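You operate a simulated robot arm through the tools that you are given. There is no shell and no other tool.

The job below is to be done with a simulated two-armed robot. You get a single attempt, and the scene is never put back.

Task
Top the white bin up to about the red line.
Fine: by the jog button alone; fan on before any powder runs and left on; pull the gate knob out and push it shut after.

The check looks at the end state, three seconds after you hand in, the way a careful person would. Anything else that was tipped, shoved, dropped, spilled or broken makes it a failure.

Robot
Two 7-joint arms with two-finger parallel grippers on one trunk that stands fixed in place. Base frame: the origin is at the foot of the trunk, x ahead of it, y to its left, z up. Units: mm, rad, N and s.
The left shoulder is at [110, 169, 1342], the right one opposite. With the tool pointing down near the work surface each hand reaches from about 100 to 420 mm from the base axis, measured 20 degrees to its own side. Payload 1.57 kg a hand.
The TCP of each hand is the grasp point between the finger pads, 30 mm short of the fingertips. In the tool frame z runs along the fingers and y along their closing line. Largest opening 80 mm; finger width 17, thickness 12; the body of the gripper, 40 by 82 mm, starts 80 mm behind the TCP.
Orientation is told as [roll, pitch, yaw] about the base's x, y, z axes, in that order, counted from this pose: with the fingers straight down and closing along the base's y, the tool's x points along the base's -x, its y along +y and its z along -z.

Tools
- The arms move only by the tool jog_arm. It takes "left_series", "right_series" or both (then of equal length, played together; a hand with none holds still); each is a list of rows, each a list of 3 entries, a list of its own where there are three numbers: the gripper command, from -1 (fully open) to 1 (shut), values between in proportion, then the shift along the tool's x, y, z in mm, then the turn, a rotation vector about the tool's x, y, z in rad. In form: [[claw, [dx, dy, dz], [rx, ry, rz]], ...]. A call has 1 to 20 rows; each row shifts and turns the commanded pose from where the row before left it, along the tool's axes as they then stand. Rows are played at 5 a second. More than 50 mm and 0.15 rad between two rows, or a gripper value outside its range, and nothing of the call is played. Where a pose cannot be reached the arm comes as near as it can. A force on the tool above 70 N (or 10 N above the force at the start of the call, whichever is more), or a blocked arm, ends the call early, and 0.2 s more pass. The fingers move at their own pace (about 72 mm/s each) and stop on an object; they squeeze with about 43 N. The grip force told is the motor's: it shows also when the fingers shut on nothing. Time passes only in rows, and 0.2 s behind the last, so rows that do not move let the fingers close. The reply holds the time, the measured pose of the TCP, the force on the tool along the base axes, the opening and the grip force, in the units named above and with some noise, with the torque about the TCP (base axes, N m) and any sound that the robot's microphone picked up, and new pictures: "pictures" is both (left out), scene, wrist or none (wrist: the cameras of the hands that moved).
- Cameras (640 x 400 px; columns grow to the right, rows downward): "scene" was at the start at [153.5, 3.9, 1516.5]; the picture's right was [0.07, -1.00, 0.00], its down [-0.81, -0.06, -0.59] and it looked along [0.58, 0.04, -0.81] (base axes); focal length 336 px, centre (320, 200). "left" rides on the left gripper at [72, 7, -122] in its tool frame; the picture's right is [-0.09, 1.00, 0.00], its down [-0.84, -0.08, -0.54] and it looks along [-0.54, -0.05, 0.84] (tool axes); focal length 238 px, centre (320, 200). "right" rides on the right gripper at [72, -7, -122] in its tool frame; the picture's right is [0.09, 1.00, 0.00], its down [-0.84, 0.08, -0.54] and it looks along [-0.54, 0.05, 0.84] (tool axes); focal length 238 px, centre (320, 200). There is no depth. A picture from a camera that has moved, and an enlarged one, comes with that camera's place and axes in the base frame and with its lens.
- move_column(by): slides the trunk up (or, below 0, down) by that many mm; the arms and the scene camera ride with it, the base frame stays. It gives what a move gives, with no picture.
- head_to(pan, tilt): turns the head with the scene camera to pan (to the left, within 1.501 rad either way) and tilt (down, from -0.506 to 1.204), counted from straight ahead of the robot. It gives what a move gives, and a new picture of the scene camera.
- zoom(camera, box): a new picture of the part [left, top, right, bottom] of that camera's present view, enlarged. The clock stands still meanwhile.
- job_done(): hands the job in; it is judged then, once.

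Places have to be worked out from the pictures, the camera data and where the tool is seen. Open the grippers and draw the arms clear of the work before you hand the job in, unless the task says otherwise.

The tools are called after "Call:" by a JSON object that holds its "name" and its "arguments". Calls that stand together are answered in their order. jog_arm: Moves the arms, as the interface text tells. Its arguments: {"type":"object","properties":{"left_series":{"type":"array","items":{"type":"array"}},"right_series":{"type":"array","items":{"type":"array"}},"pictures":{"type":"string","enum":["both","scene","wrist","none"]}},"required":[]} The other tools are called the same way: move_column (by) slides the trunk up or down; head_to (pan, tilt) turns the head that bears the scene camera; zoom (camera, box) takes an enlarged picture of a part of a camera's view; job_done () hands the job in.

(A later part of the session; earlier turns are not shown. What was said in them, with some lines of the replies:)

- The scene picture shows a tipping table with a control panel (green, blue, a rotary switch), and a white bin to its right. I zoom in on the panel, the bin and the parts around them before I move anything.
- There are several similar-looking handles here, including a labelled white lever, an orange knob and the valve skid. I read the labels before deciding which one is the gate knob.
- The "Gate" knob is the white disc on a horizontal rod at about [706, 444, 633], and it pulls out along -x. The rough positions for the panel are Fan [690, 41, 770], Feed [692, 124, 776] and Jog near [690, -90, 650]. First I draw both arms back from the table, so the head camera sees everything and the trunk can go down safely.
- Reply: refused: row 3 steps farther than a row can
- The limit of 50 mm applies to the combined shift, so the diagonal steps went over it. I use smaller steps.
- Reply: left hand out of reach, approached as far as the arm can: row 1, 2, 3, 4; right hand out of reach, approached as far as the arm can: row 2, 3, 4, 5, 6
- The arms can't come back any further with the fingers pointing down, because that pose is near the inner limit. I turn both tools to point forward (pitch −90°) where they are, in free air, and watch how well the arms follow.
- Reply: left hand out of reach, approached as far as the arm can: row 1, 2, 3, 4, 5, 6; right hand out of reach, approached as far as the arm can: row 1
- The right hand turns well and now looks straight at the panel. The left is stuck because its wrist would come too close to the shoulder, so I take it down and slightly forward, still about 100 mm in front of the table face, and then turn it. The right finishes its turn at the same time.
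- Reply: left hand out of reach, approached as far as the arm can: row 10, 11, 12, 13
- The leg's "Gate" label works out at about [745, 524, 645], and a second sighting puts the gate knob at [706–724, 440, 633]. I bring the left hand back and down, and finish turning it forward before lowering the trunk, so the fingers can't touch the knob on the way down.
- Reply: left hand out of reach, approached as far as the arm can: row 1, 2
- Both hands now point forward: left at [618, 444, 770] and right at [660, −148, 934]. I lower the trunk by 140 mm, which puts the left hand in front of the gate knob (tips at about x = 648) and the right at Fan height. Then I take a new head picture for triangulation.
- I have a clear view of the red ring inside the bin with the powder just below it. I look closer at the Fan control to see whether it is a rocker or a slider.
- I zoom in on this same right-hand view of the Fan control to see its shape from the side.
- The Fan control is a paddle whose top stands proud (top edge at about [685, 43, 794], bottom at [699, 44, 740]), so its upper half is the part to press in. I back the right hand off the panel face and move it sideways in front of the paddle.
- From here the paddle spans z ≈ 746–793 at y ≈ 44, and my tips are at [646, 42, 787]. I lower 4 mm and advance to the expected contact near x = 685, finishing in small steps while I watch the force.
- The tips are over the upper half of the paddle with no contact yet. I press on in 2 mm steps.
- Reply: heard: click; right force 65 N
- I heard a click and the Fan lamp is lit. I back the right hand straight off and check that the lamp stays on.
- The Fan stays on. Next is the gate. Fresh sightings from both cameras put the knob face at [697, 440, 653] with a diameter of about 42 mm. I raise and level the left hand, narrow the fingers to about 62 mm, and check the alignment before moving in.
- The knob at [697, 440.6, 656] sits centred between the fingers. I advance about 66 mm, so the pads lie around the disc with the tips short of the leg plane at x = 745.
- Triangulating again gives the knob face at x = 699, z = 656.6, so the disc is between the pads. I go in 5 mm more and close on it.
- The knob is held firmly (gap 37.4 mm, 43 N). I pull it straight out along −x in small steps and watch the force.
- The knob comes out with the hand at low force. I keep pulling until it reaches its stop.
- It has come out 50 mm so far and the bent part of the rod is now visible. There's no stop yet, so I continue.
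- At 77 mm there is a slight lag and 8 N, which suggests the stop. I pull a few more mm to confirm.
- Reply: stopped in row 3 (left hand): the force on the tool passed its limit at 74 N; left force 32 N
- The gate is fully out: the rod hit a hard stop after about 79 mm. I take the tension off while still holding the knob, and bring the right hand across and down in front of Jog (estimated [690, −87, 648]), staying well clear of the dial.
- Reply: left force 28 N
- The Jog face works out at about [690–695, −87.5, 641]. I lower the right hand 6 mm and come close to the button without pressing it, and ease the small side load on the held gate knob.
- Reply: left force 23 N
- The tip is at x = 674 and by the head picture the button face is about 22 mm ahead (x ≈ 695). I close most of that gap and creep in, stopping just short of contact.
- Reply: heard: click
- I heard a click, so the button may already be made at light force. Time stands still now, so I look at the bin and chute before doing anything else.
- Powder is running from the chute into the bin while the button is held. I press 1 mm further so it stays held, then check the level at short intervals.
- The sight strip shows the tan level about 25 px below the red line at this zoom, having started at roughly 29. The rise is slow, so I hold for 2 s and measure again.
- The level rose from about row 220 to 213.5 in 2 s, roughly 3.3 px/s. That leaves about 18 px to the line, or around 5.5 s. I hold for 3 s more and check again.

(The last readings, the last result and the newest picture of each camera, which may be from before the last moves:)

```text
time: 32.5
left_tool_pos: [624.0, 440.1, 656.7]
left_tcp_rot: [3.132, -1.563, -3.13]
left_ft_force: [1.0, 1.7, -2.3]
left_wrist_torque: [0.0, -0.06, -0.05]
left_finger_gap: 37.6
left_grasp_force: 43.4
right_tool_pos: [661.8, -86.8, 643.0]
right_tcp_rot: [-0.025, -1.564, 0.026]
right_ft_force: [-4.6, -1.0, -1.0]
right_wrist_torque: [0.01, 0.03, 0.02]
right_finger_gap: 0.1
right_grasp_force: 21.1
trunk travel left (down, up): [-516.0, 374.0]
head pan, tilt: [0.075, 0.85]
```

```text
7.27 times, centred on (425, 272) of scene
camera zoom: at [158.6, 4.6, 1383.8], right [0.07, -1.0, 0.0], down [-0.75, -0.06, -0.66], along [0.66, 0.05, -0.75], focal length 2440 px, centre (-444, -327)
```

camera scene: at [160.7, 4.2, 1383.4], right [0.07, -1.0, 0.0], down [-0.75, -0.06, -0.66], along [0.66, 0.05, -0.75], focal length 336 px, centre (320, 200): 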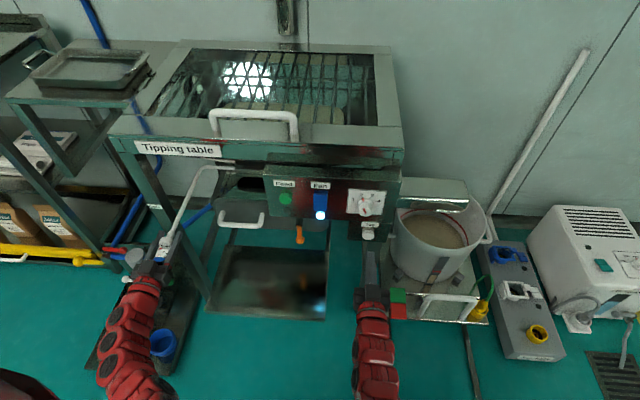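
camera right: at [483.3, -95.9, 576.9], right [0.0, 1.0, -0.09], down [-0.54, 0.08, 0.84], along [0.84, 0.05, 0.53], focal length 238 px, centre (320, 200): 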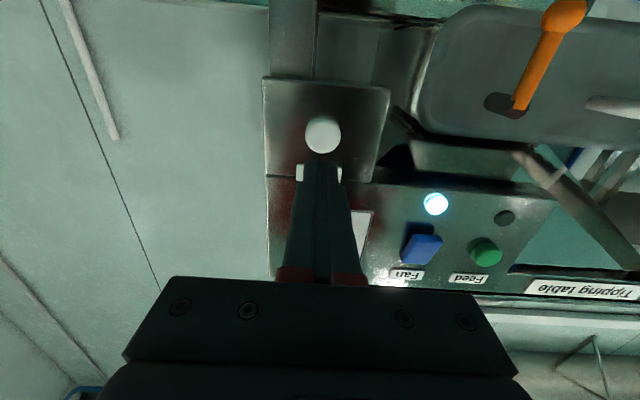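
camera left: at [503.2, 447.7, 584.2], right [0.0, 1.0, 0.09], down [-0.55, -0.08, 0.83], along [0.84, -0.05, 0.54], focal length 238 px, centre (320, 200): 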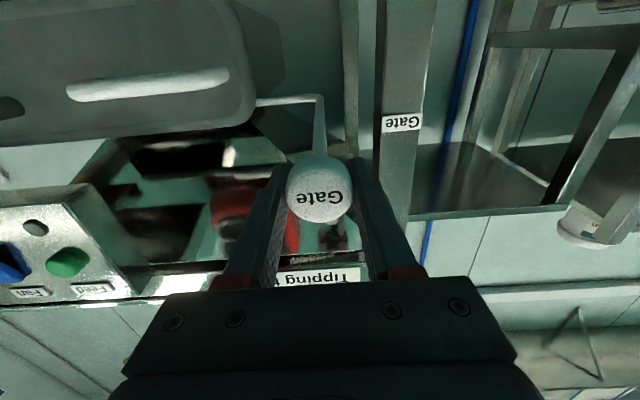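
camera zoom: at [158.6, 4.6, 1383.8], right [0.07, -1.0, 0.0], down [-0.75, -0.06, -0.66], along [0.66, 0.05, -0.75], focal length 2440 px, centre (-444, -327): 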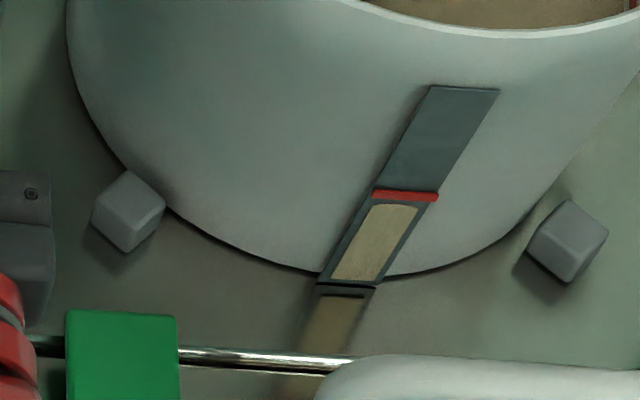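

The tan top is now near row 205, with the line centred at row 196. I hold 1.6 s more and then compare with the inside ring.

Call:
{"name": "jog_arm", "arguments": {"right_series": [[1, [0, 0, 0], [0, 0, 0]], [1, [0, 0, 0], [0, 0, 0]], [1, [0, 0, 0], [0, 0, 0]], [1, [0, 0, 0], [0, 0, 0]], [1, [0, 0, 0], [0, 0, 0]], [1, [0, 0, 0], [0, 0, 0]], [1, [0, 0, 0], [0, 0, 0]]], "pictures": "none"}}

Call:
{"name": "zoom", "arguments": {"camera": "scene", "box": [405, 200, 485, 260]}}

Call:
{"name": "zoom", "arguments": {"camera": "scene", "box": [400, 245, 450, 300]}}

```text
time: 34.1
left_tool_pos: [623.9, 440.1, 656.4]
left_tcp_rot: [3.137, -1.562, -3.136]
left_ft_force: [1.2, 2.4, -1.5]
left_wrist_torque: [-0.01, -0.02, 0.03]
left_finger_gap: 37.5
left_grasp_force: 43.7
right_tool_pos: [663.5, -86.9, 644.2]
right_tcp_rot: [-0.021, -1.566, 0.021]
right_ft_force: [-5.7, 0.2, -0.6]
right_wrist_torque: [0.01, 0.07, 0.02]
right_finger_gap: 0.0
right_grasp_force: 21.7
trunk travel left (down, up): [-516.0, 374.0]
head pan, tilt: [0.075, 0.85]
```

```text
6.67 times, centred on (445, 230) of scene
camera zoom: at [158.5, 4.6, 1383.8], right [0.07, -1.0, 0.0], down [-0.75, -0.06, -0.66], along [0.66, 0.05, -0.75], focal length 2237 px, centre (-513, 0)
```

zoom: 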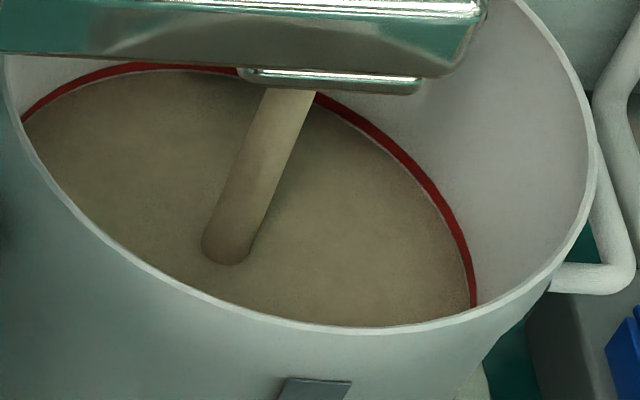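

```text
7.27 times, centred on (425, 272) of scene
camera zoom: at [158.5, 4.6, 1383.8], right [0.07, -1.0, 0.0], down [-0.75, -0.06, -0.66], along [0.66, 0.05, -0.75], focal length 2440 px, centre (-444, -327)
```

zoom: 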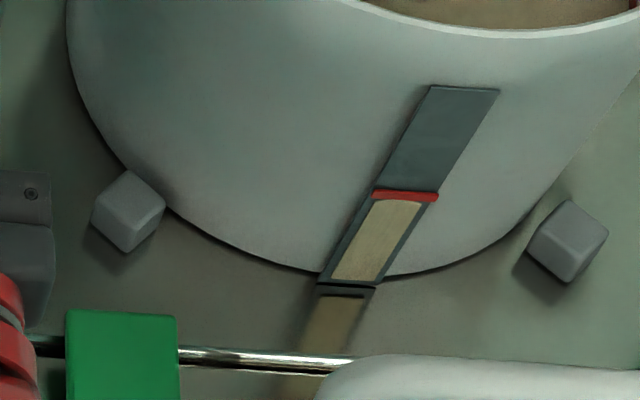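

The powder has just reached the lower edge of the red line, both inside and on the strip. I release the button now and back off, then check whether the stream stops.

Call:
{"name": "jog_arm", "arguments": {"right_series": [[1, [0, 0, -12], [0, 0, 0]], [1, [0, 0, -10], [0, 0, 0]], [1, [0, 0, 0], [0, 0, 0]]], "pictures": "none"}}

Call:
{"name": "zoom", "arguments": {"camera": "scene", "box": [405, 200, 485, 260]}}

Call:
{"name": "zoom", "arguments": {"camera": "scene", "box": [400, 245, 450, 300]}}

```text
time: 34.9
left_tool_pos: [623.6, 439.0, 657.0]
left_tcp_rot: [3.135, -1.564, -3.133]
left_ft_force: [-0.1, 2.1, -0.9]
left_wrist_torque: [-0.02, 0.05, 0.0]
left_finger_gap: 37.3
left_grasp_force: 42.9
right_tool_pos: [640.6, -87.5, 644.6]
right_tcp_rot: [-0.007, -1.566, 0.008]
right_ft_force: [-0.6, 0.1, -0.5]
right_wrist_torque: [0.0, 0.02, 0.0]
right_finger_gap: 0.0
right_grasp_force: 21.4
trunk travel left (down, up): [-516.0, 374.0]
head pan, tilt: [0.075, 0.85]
```

```text
6.67 times, centred on (445, 230) of scene
camera zoom: at [158.6, 4.6, 1383.8], right [0.07, -1.0, 0.0], down [-0.75, -0.06, -0.66], along [0.66, 0.05, -0.75], focal length 2237 px, centre (-513, 0)
```

zoom: 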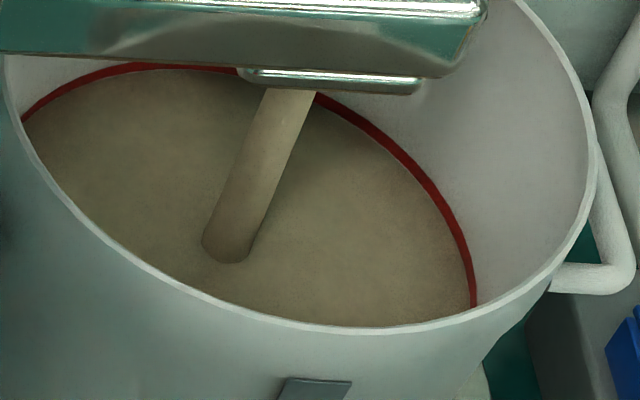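

```text
7.27 times, centred on (425, 272) of scene
camera zoom: at [158.6, 4.6, 1383.8], right [0.07, -1.0, 0.0], down [-0.75, -0.06, -0.66], along [0.66, 0.05, -0.75], focal length 2440 px, centre (-444, -327)
```

zoom: 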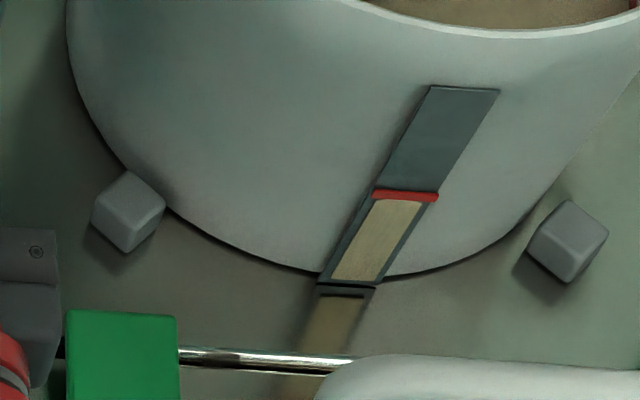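

The stream is still running on after release, so I push the gate shut right away: most of the 80 mm stroke briskly, the rest in small steps.

Call:
{"name": "jog_arm", "arguments": {"left_series": [[1, [0, 0, 18], [0, 0, 0]], [1, [0, 0, 20], [0, 0, 0]], [1, [0, 0, 20], [0, 0, 0]], [1, [0, 0, 14], [0, 0, 0]], [1, [0, 0, 5], [0, 0, 0]], [1, [0, 0, 2], [0, 0, 0]]], "pictures": "none"}}

Call:
{"name": "zoom", "arguments": {"camera": "scene", "box": [405, 200, 485, 260]}}

Call:
{"name": "zoom", "arguments": {"camera": "scene", "box": [400, 245, 450, 300]}}

Call:
{"name": "zoom", "arguments": {"camera": "scene", "box": [130, 160, 250, 260]}}

```text
time: 36.3
left_tool_pos: [702.7, 441.8, 656.7]
left_tcp_rot: [3.045, -1.563, -3.044]
left_ft_force: [-1.1, 4.0, -4.2]
left_wrist_torque: [0.17, 0.23, -0.09]
left_finger_gap: 37.5
left_grasp_force: 43.7
right_tool_pos: [641.2, -86.3, 642.4]
right_tcp_rot: [-0.07, -1.563, 0.071]
right_ft_force: [-0.5, 1.0, -1.0]
right_wrist_torque: [-0.02, -0.02, 0.0]
right_finger_gap: 0.0
right_grasp_force: 21.2
trunk travel left (down, up): [-516.0, 374.0]
head pan, tilt: [0.075, 0.85]
```

```text
6.67 times, centred on (445, 230) of scene
camera zoom: at [159.1, 5.0, 1383.7], right [0.08, -1.0, 0.0], down [-0.75, -0.06, -0.66], along [0.66, 0.05, -0.75], focal length 2237 px, centre (-513, 0)
```

zoom: 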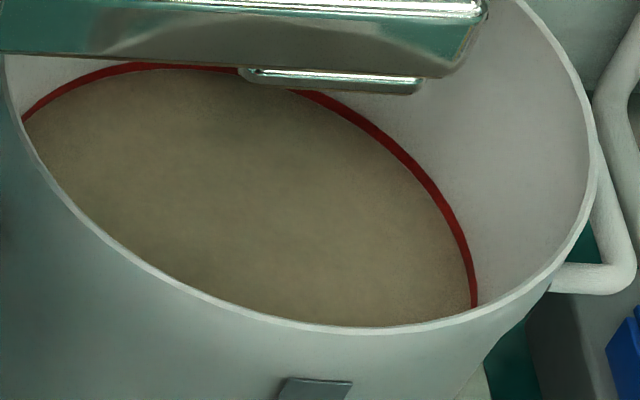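

```text
7.27 times, centred on (425, 272) of scene
camera zoom: at [159.1, 5.0, 1383.7], right [0.08, -1.0, 0.0], down [-0.75, -0.06, -0.66], along [0.66, 0.05, -0.75], focal length 2440 px, centre (-444, -327)
```

zoom: 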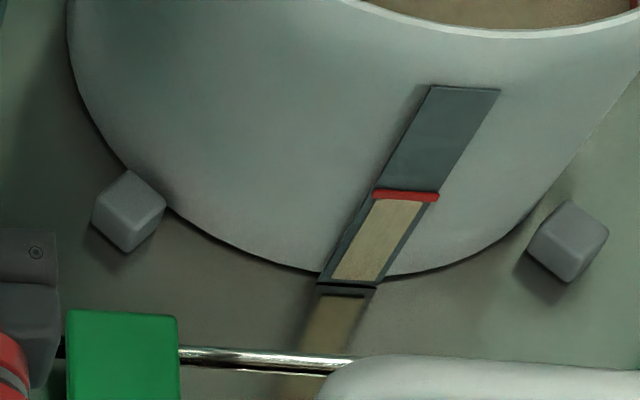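

```text
4.00 times, centred on (190, 210) of scene
camera zoom: at [159.1, 5.0, 1383.7], right [0.08, -1.0, 0.0], down [-0.75, -0.06, -0.66], along [0.66, 0.05, -0.75], focal length 1342 px, centre (840, 160)
```

zoom: 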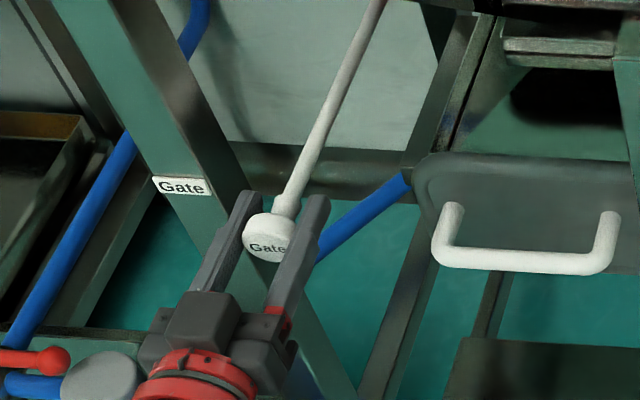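

The stream has stopped with the powder right at the red line. The gate is about 4 mm short of where it started (TCP 706.7), so I push in small steps until it seats.

Call:
{"name": "jog_arm", "arguments": {"left_series": [[1, [0, 0, 2], [0, 0, 0]], [1, [0, 0, 2], [0, 0, 0]], [1, [0, 0, 1], [0, 0, 0]], [1, [0, 0, 1], [0, 0, 0]]], "pictures": "none"}}

Call:
{"name": "zoom", "arguments": {"camera": "scene", "box": [130, 160, 250, 260]}}

```text
time: 37.3
left_tool_pos: [706.6, 440.0, 657.4]
left_tcp_rot: [-2.934, -1.563, 2.938]
left_ft_force: [-31.2, -1.6, -4.9]
left_wrist_torque: [0.02, 0.84, 0.01]
left_finger_gap: 37.6
left_grasp_force: 43.8
right_tool_pos: [640.9, -87.8, 645.3]
right_tcp_rot: [-0.083, -1.568, 0.086]
right_ft_force: [0.6, 0.2, -0.3]
right_wrist_torque: [-0.01, 0.03, -0.01]
right_finger_gap: 0.0
right_grasp_force: 21.1
trunk travel left (down, up): [-516.0, 374.0]
head pan, tilt: [0.075, 0.85]
```

```text
4.00 times, centred on (190, 210) of scene
camera zoom: at [155.6, 4.8, 1384.0], right [0.08, -1.0, 0.0], down [-0.75, -0.06, -0.66], along [0.66, 0.05, -0.75], focal length 1342 px, centre (840, 160)
```

zoom: 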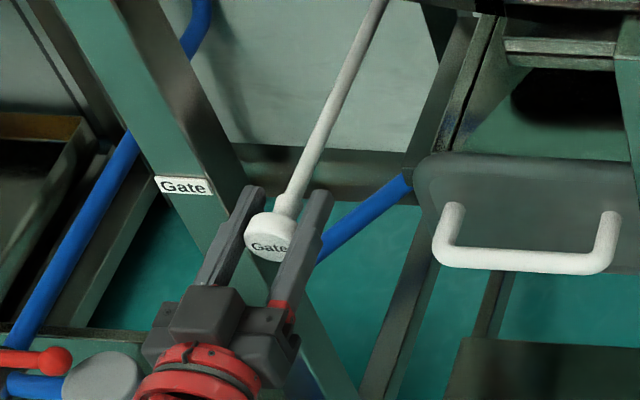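

The gate has seated at its start position (TCP 706.6, 31 N against the stop). I open the left fingers, check the knob stays put, and only then withdraw.

Call:
{"name": "jog_arm", "arguments": {"left_series": [[-0.55, [0, 0, 0], [0, 0, 0]], [-0.55, [0, 0, 0], [0, 0, 0]], [-0.55, [0, 0, 0], [0, 0, 0]]], "right_series": [[1, [0, 0, -15], [0, 0, 0]], [1, [0, 0, -15], [0, 0, 0]], [1, [0, 0, 0], [0, 0, 0]]], "pictures": "wrist"}}

Call:
{"name": "zoom", "arguments": {"camera": "scene", "box": [130, 160, 250, 260]}}

```text
time: 38.1
left_tool_pos: [709.1, 439.0, 657.7]
left_tcp_rot: [-3.083, -1.564, 3.084]
left_ft_force: [0.4, 0.0, -0.1]
left_wrist_torque: [0.0, 0.0, 0.0]
left_finger_gap: 62.1
left_grasp_force: 0.0
right_tool_pos: [610.2, -88.3, 643.7]
right_tcp_rot: [0.031, -1.565, -0.031]
right_ft_force: [0.2, 1.1, -0.4]
right_wrist_torque: [0.03, 0.01, -0.01]
right_finger_gap: 0.0
right_grasp_force: 21.1
trunk travel left (down, up): [-516.0, 374.0]
head pan, tilt: [0.075, 0.85]
camera right: at [489.0, -95.9, 572.3], right [0.0, 1.0, -0.09], down [-0.54, 0.08, 0.84], along [0.84, 0.05, 0.54], focal length 238 px, centre (320, 200)
camera left: at [587.9, 446.6, 584.9], right [0.0, 1.0, 0.09], down [-0.55, -0.08, 0.83], along [0.84, -0.05, 0.55], focal length 238 px, centre (320, 200)
```

right: 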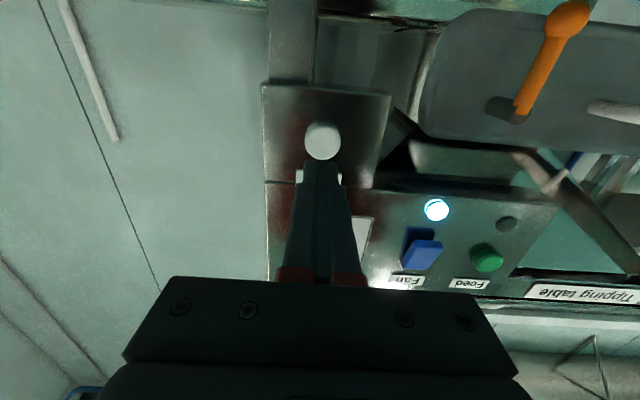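
left: 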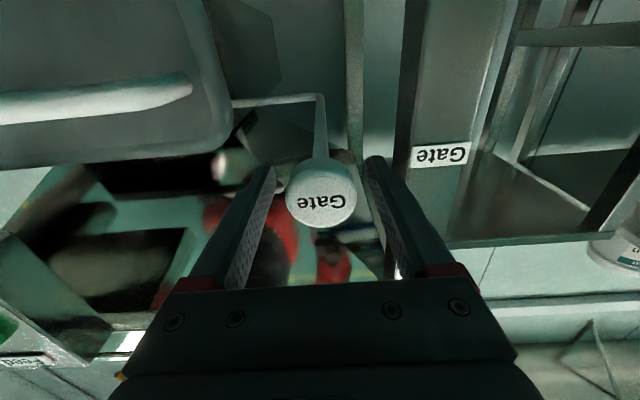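

```text
4.00 times, centred on (190, 210) of scene
camera zoom: at [158.8, 4.4, 1383.8], right [0.07, -1.0, 0.0], down [-0.75, -0.06, -0.66], along [0.66, 0.05, -0.75], focal length 1342 px, centre (840, 160)
```

zoom: 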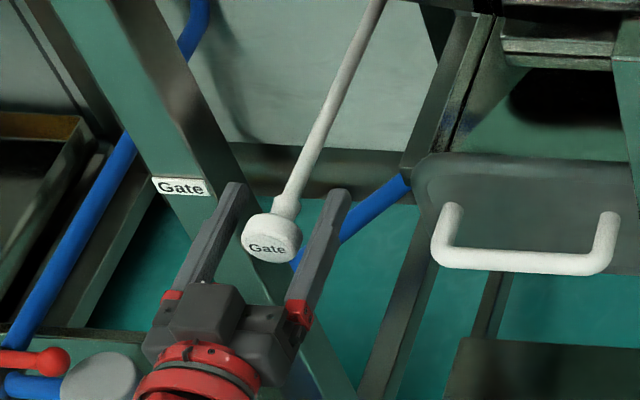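

The knob is exactly where it was at the start and the Fan lamp is lit. I draw the left hand straight back off the knob and open the right gripper in free space.

Call:
{"name": "jog_arm", "arguments": {"left_series": [[-0.55, [0, 0, -15], [0, 0, 0]], [-0.55, [0, 0, -25], [0, 0, 0]], [-0.55, [0, 0, -25], [0, 0, 0]], [-1, [0, 0, -25], [0, 0, 0]], [-1, [0, 0, 0], [0, 0, 0]]], "right_series": [[-1, [0, 0, -10], [0, 0, 0]], [-1, [0, 0, -10], [0, 0, 0]], [-1, [0, 0, 0], [0, 0, 0]], [-1, [0, 0, 0], [0, 0, 0]], [-1, [0, 0, 0], [0, 0, 0]]], "pictures": "scene"}}

Call:
{"name": "zoom", "arguments": {"camera": "scene", "box": [405, 200, 485, 260]}}

Call:
{"name": "zoom", "arguments": {"camera": "scene", "box": [400, 245, 450, 300]}}

Call:
{"name": "zoom", "arguments": {"camera": "scene", "box": [260, 160, 400, 260]}}

Call:
{"name": "zoom", "arguments": {"camera": "scene", "box": [130, 160, 250, 260]}}

```text
time: 39.3
left_tool_pos: [619.1, 439.4, 657.8]
left_tcp_rot: [-3.109, -1.562, 3.108]
left_ft_force: [0.4, -0.2, 0.0]
left_wrist_torque: [-0.01, 0.02, 0.0]
left_finger_gap: 79.8
left_grasp_force: 0.0
right_tool_pos: [590.8, -86.5, 644.1]
right_tcp_rot: [0.004, -1.566, -0.001]
right_ft_force: [-1.1, -0.7, -0.2]
right_wrist_torque: [0.0, -0.03, 0.0]
right_finger_gap: 80.0
right_grasp_force: 0.1
trunk travel left (down, up): [-516.0, 374.0]
head pan, tilt: [0.075, 0.85]
camera scene: at [158.7, 4.4, 1383.7], right [0.07, -1.0, 0.0], down [-0.75, -0.06, -0.66], along [0.66, 0.05, -0.75], focal length 336 px, centre (320, 200)
```

scene: 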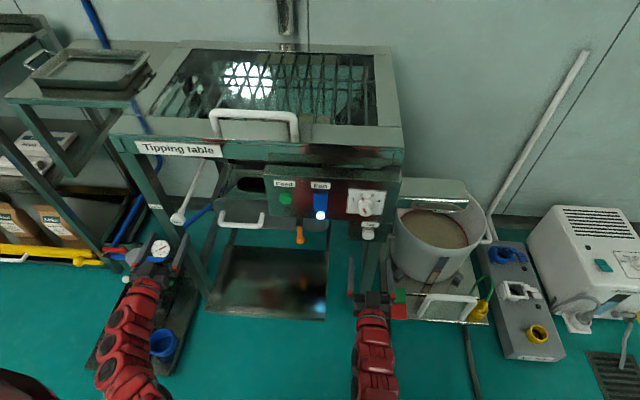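

```text
6.67 times, centred on (445, 230) of scene
camera zoom: at [158.7, 4.4, 1383.7], right [0.07, -1.0, 0.0], down [-0.75, -0.06, -0.66], along [0.66, 0.05, -0.75], focal length 2237 px, centre (-513, 0)
```

zoom: 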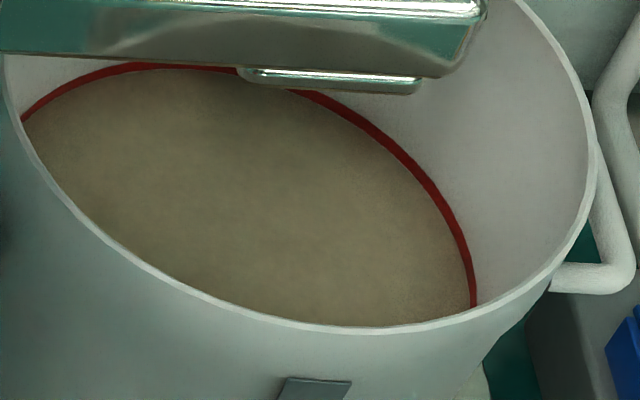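

```text
7.27 times, centred on (425, 272) of scene
camera zoom: at [158.7, 4.4, 1383.7], right [0.07, -1.0, 0.0], down [-0.75, -0.06, -0.66], along [0.66, 0.05, -0.75], focal length 2440 px, centre (-444, -327)
```

zoom: 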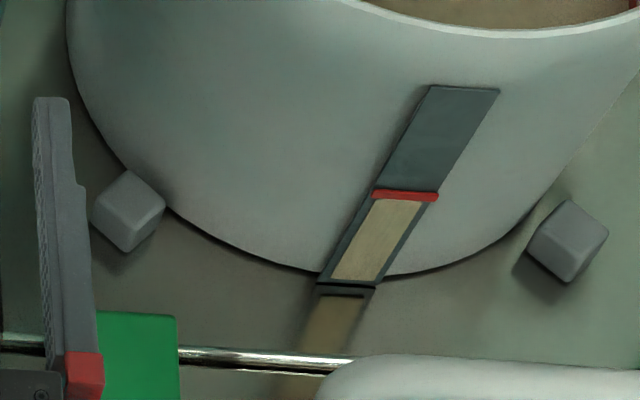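

```text
4.00 times, centred on (330, 210) of scene
camera zoom: at [158.7, 4.4, 1383.7], right [0.07, -1.0, 0.0], down [-0.75, -0.06, -0.66], along [0.66, 0.05, -0.75], focal length 1342 px, centre (280, 160)
```

zoom: 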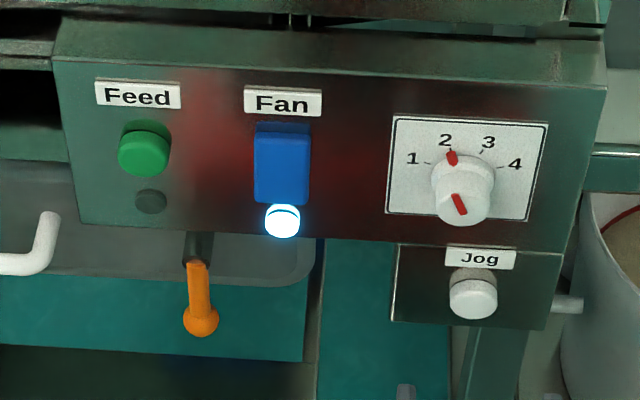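

```text
4.00 times, centred on (190, 210) of scene
camera zoom: at [158.7, 4.4, 1383.7], right [0.07, -1.0, 0.0], down [-0.75, -0.06, -0.66], along [0.66, 0.05, -0.75], focal length 1342 px, centre (840, 160)
```

zoom: 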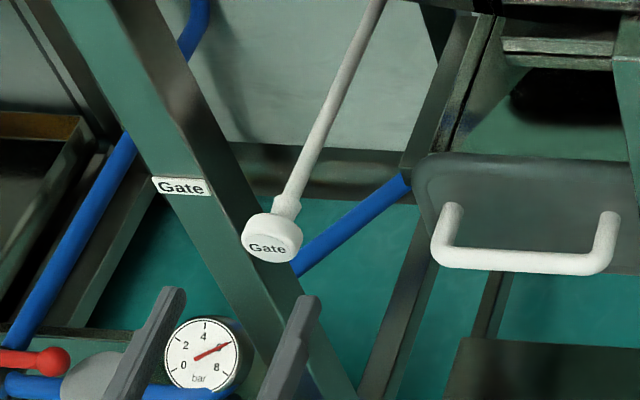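

The level sits at the red line inside and on the strip, the stream has stopped, the Fan is lit, the gate is shut and the dial is unchanged. I draw both arms a little further back before handing in.

Call:
{"name": "jog_arm", "arguments": {"left_series": [[-1, [0, 0, -20], [0, 0, 0]], [-1, [0, 0, -20], [0, 0, 0]], [-1, [0, 0, -20], [0, 0, 0]], [-1, [0, 0, 0], [0, 0, 0]]], "right_series": [[-1, [0, 0, -20], [0, 0, 0]], [-1, [0, 0, -20], [0, 0, 0]], [-1, [0, 0, -20], [0, 0, 0]], [-1, [0, 0, 0], [0, 0, 0]]], "pictures": "scene"}}

Call:
{"name": "zoom", "arguments": {"camera": "scene", "box": [380, 170, 510, 320]}}

```text
time: 40.3
left_tool_pos: [558.7, 440.2, 656.3]
left_tcp_rot: [-3.133, -1.565, 3.134]
left_ft_force: [-1.1, 0.7, -0.1]
left_wrist_torque: [-0.04, -0.02, -0.03]
left_finger_gap: 80.0
left_grasp_force: 0.1
right_tool_pos: [532.2, -87.0, 642.6]
right_tcp_rot: [0.032, -1.566, -0.03]
right_ft_force: [-0.2, 0.3, -0.5]
right_wrist_torque: [0.0, -0.02, 0.0]
right_finger_gap: 80.0
right_grasp_force: 0.0
trunk travel left (down, up): [-516.0, 374.0]
head pan, tilt: [0.075, 0.85]
camera scene: at [158.9, 4.4, 1383.7], right [0.07, -1.0, 0.0], down [-0.75, -0.06, -0.66], along [0.66, 0.05, -0.75], focal length 336 px, centre (320, 200)
```

scene: 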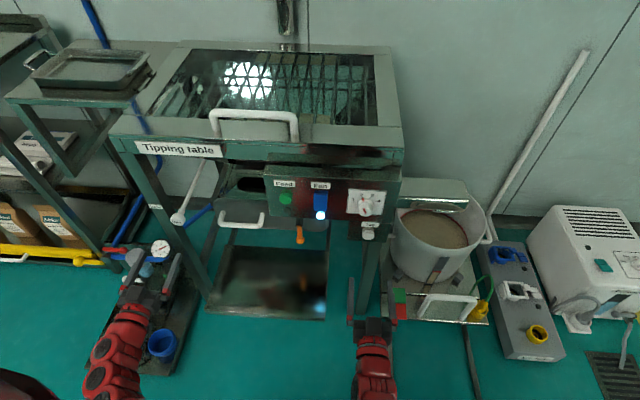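

```text
2.67 times, centred on (445, 245) of scene
camera zoom: at [158.9, 4.4, 1383.7], right [0.07, -1.0, 0.0], down [-0.75, -0.06, -0.66], along [0.66, 0.05, -0.75], focal length 895 px, centre (-13, 80)
```

zoom: 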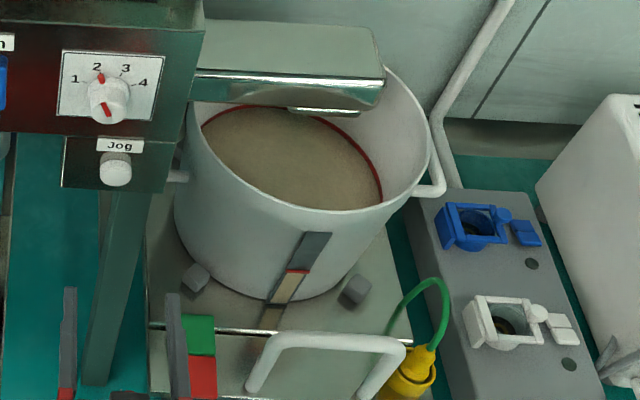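

The bin is topped up to the red line with no powder spilled. The gate is pushed fully in, the Fan is still on, and both hands are open and clear of the work, so I hand the job in.

Call:
{"name": "job_done", "arguments": {}}

```text
The job is handed in.
```

The white bin is topped up to the red line and the job is handed in; the verdict has not come back yet.

- **Fan:** I switched it on before any powder ran. Its lamp was still lit in my last pictures.
- **Gate:** I pulled the knob out to its stop, about 79 mm, and afterwards pushed it back in until it seated where it started.
- **Feed:** I used only the Jog button, in one press of about 8 s, and did not touch Feed or the dial. Powder kept running after I let go, so I shut the gate straight away and the stream stopped.
- **Level:** The powder meets the lower edge of the red line, both inside the bin and on the sight strip.

In the last pictures I saw no spilled powder and nothing knocked over or out of place. Both grippers are open and drawn back from the table.
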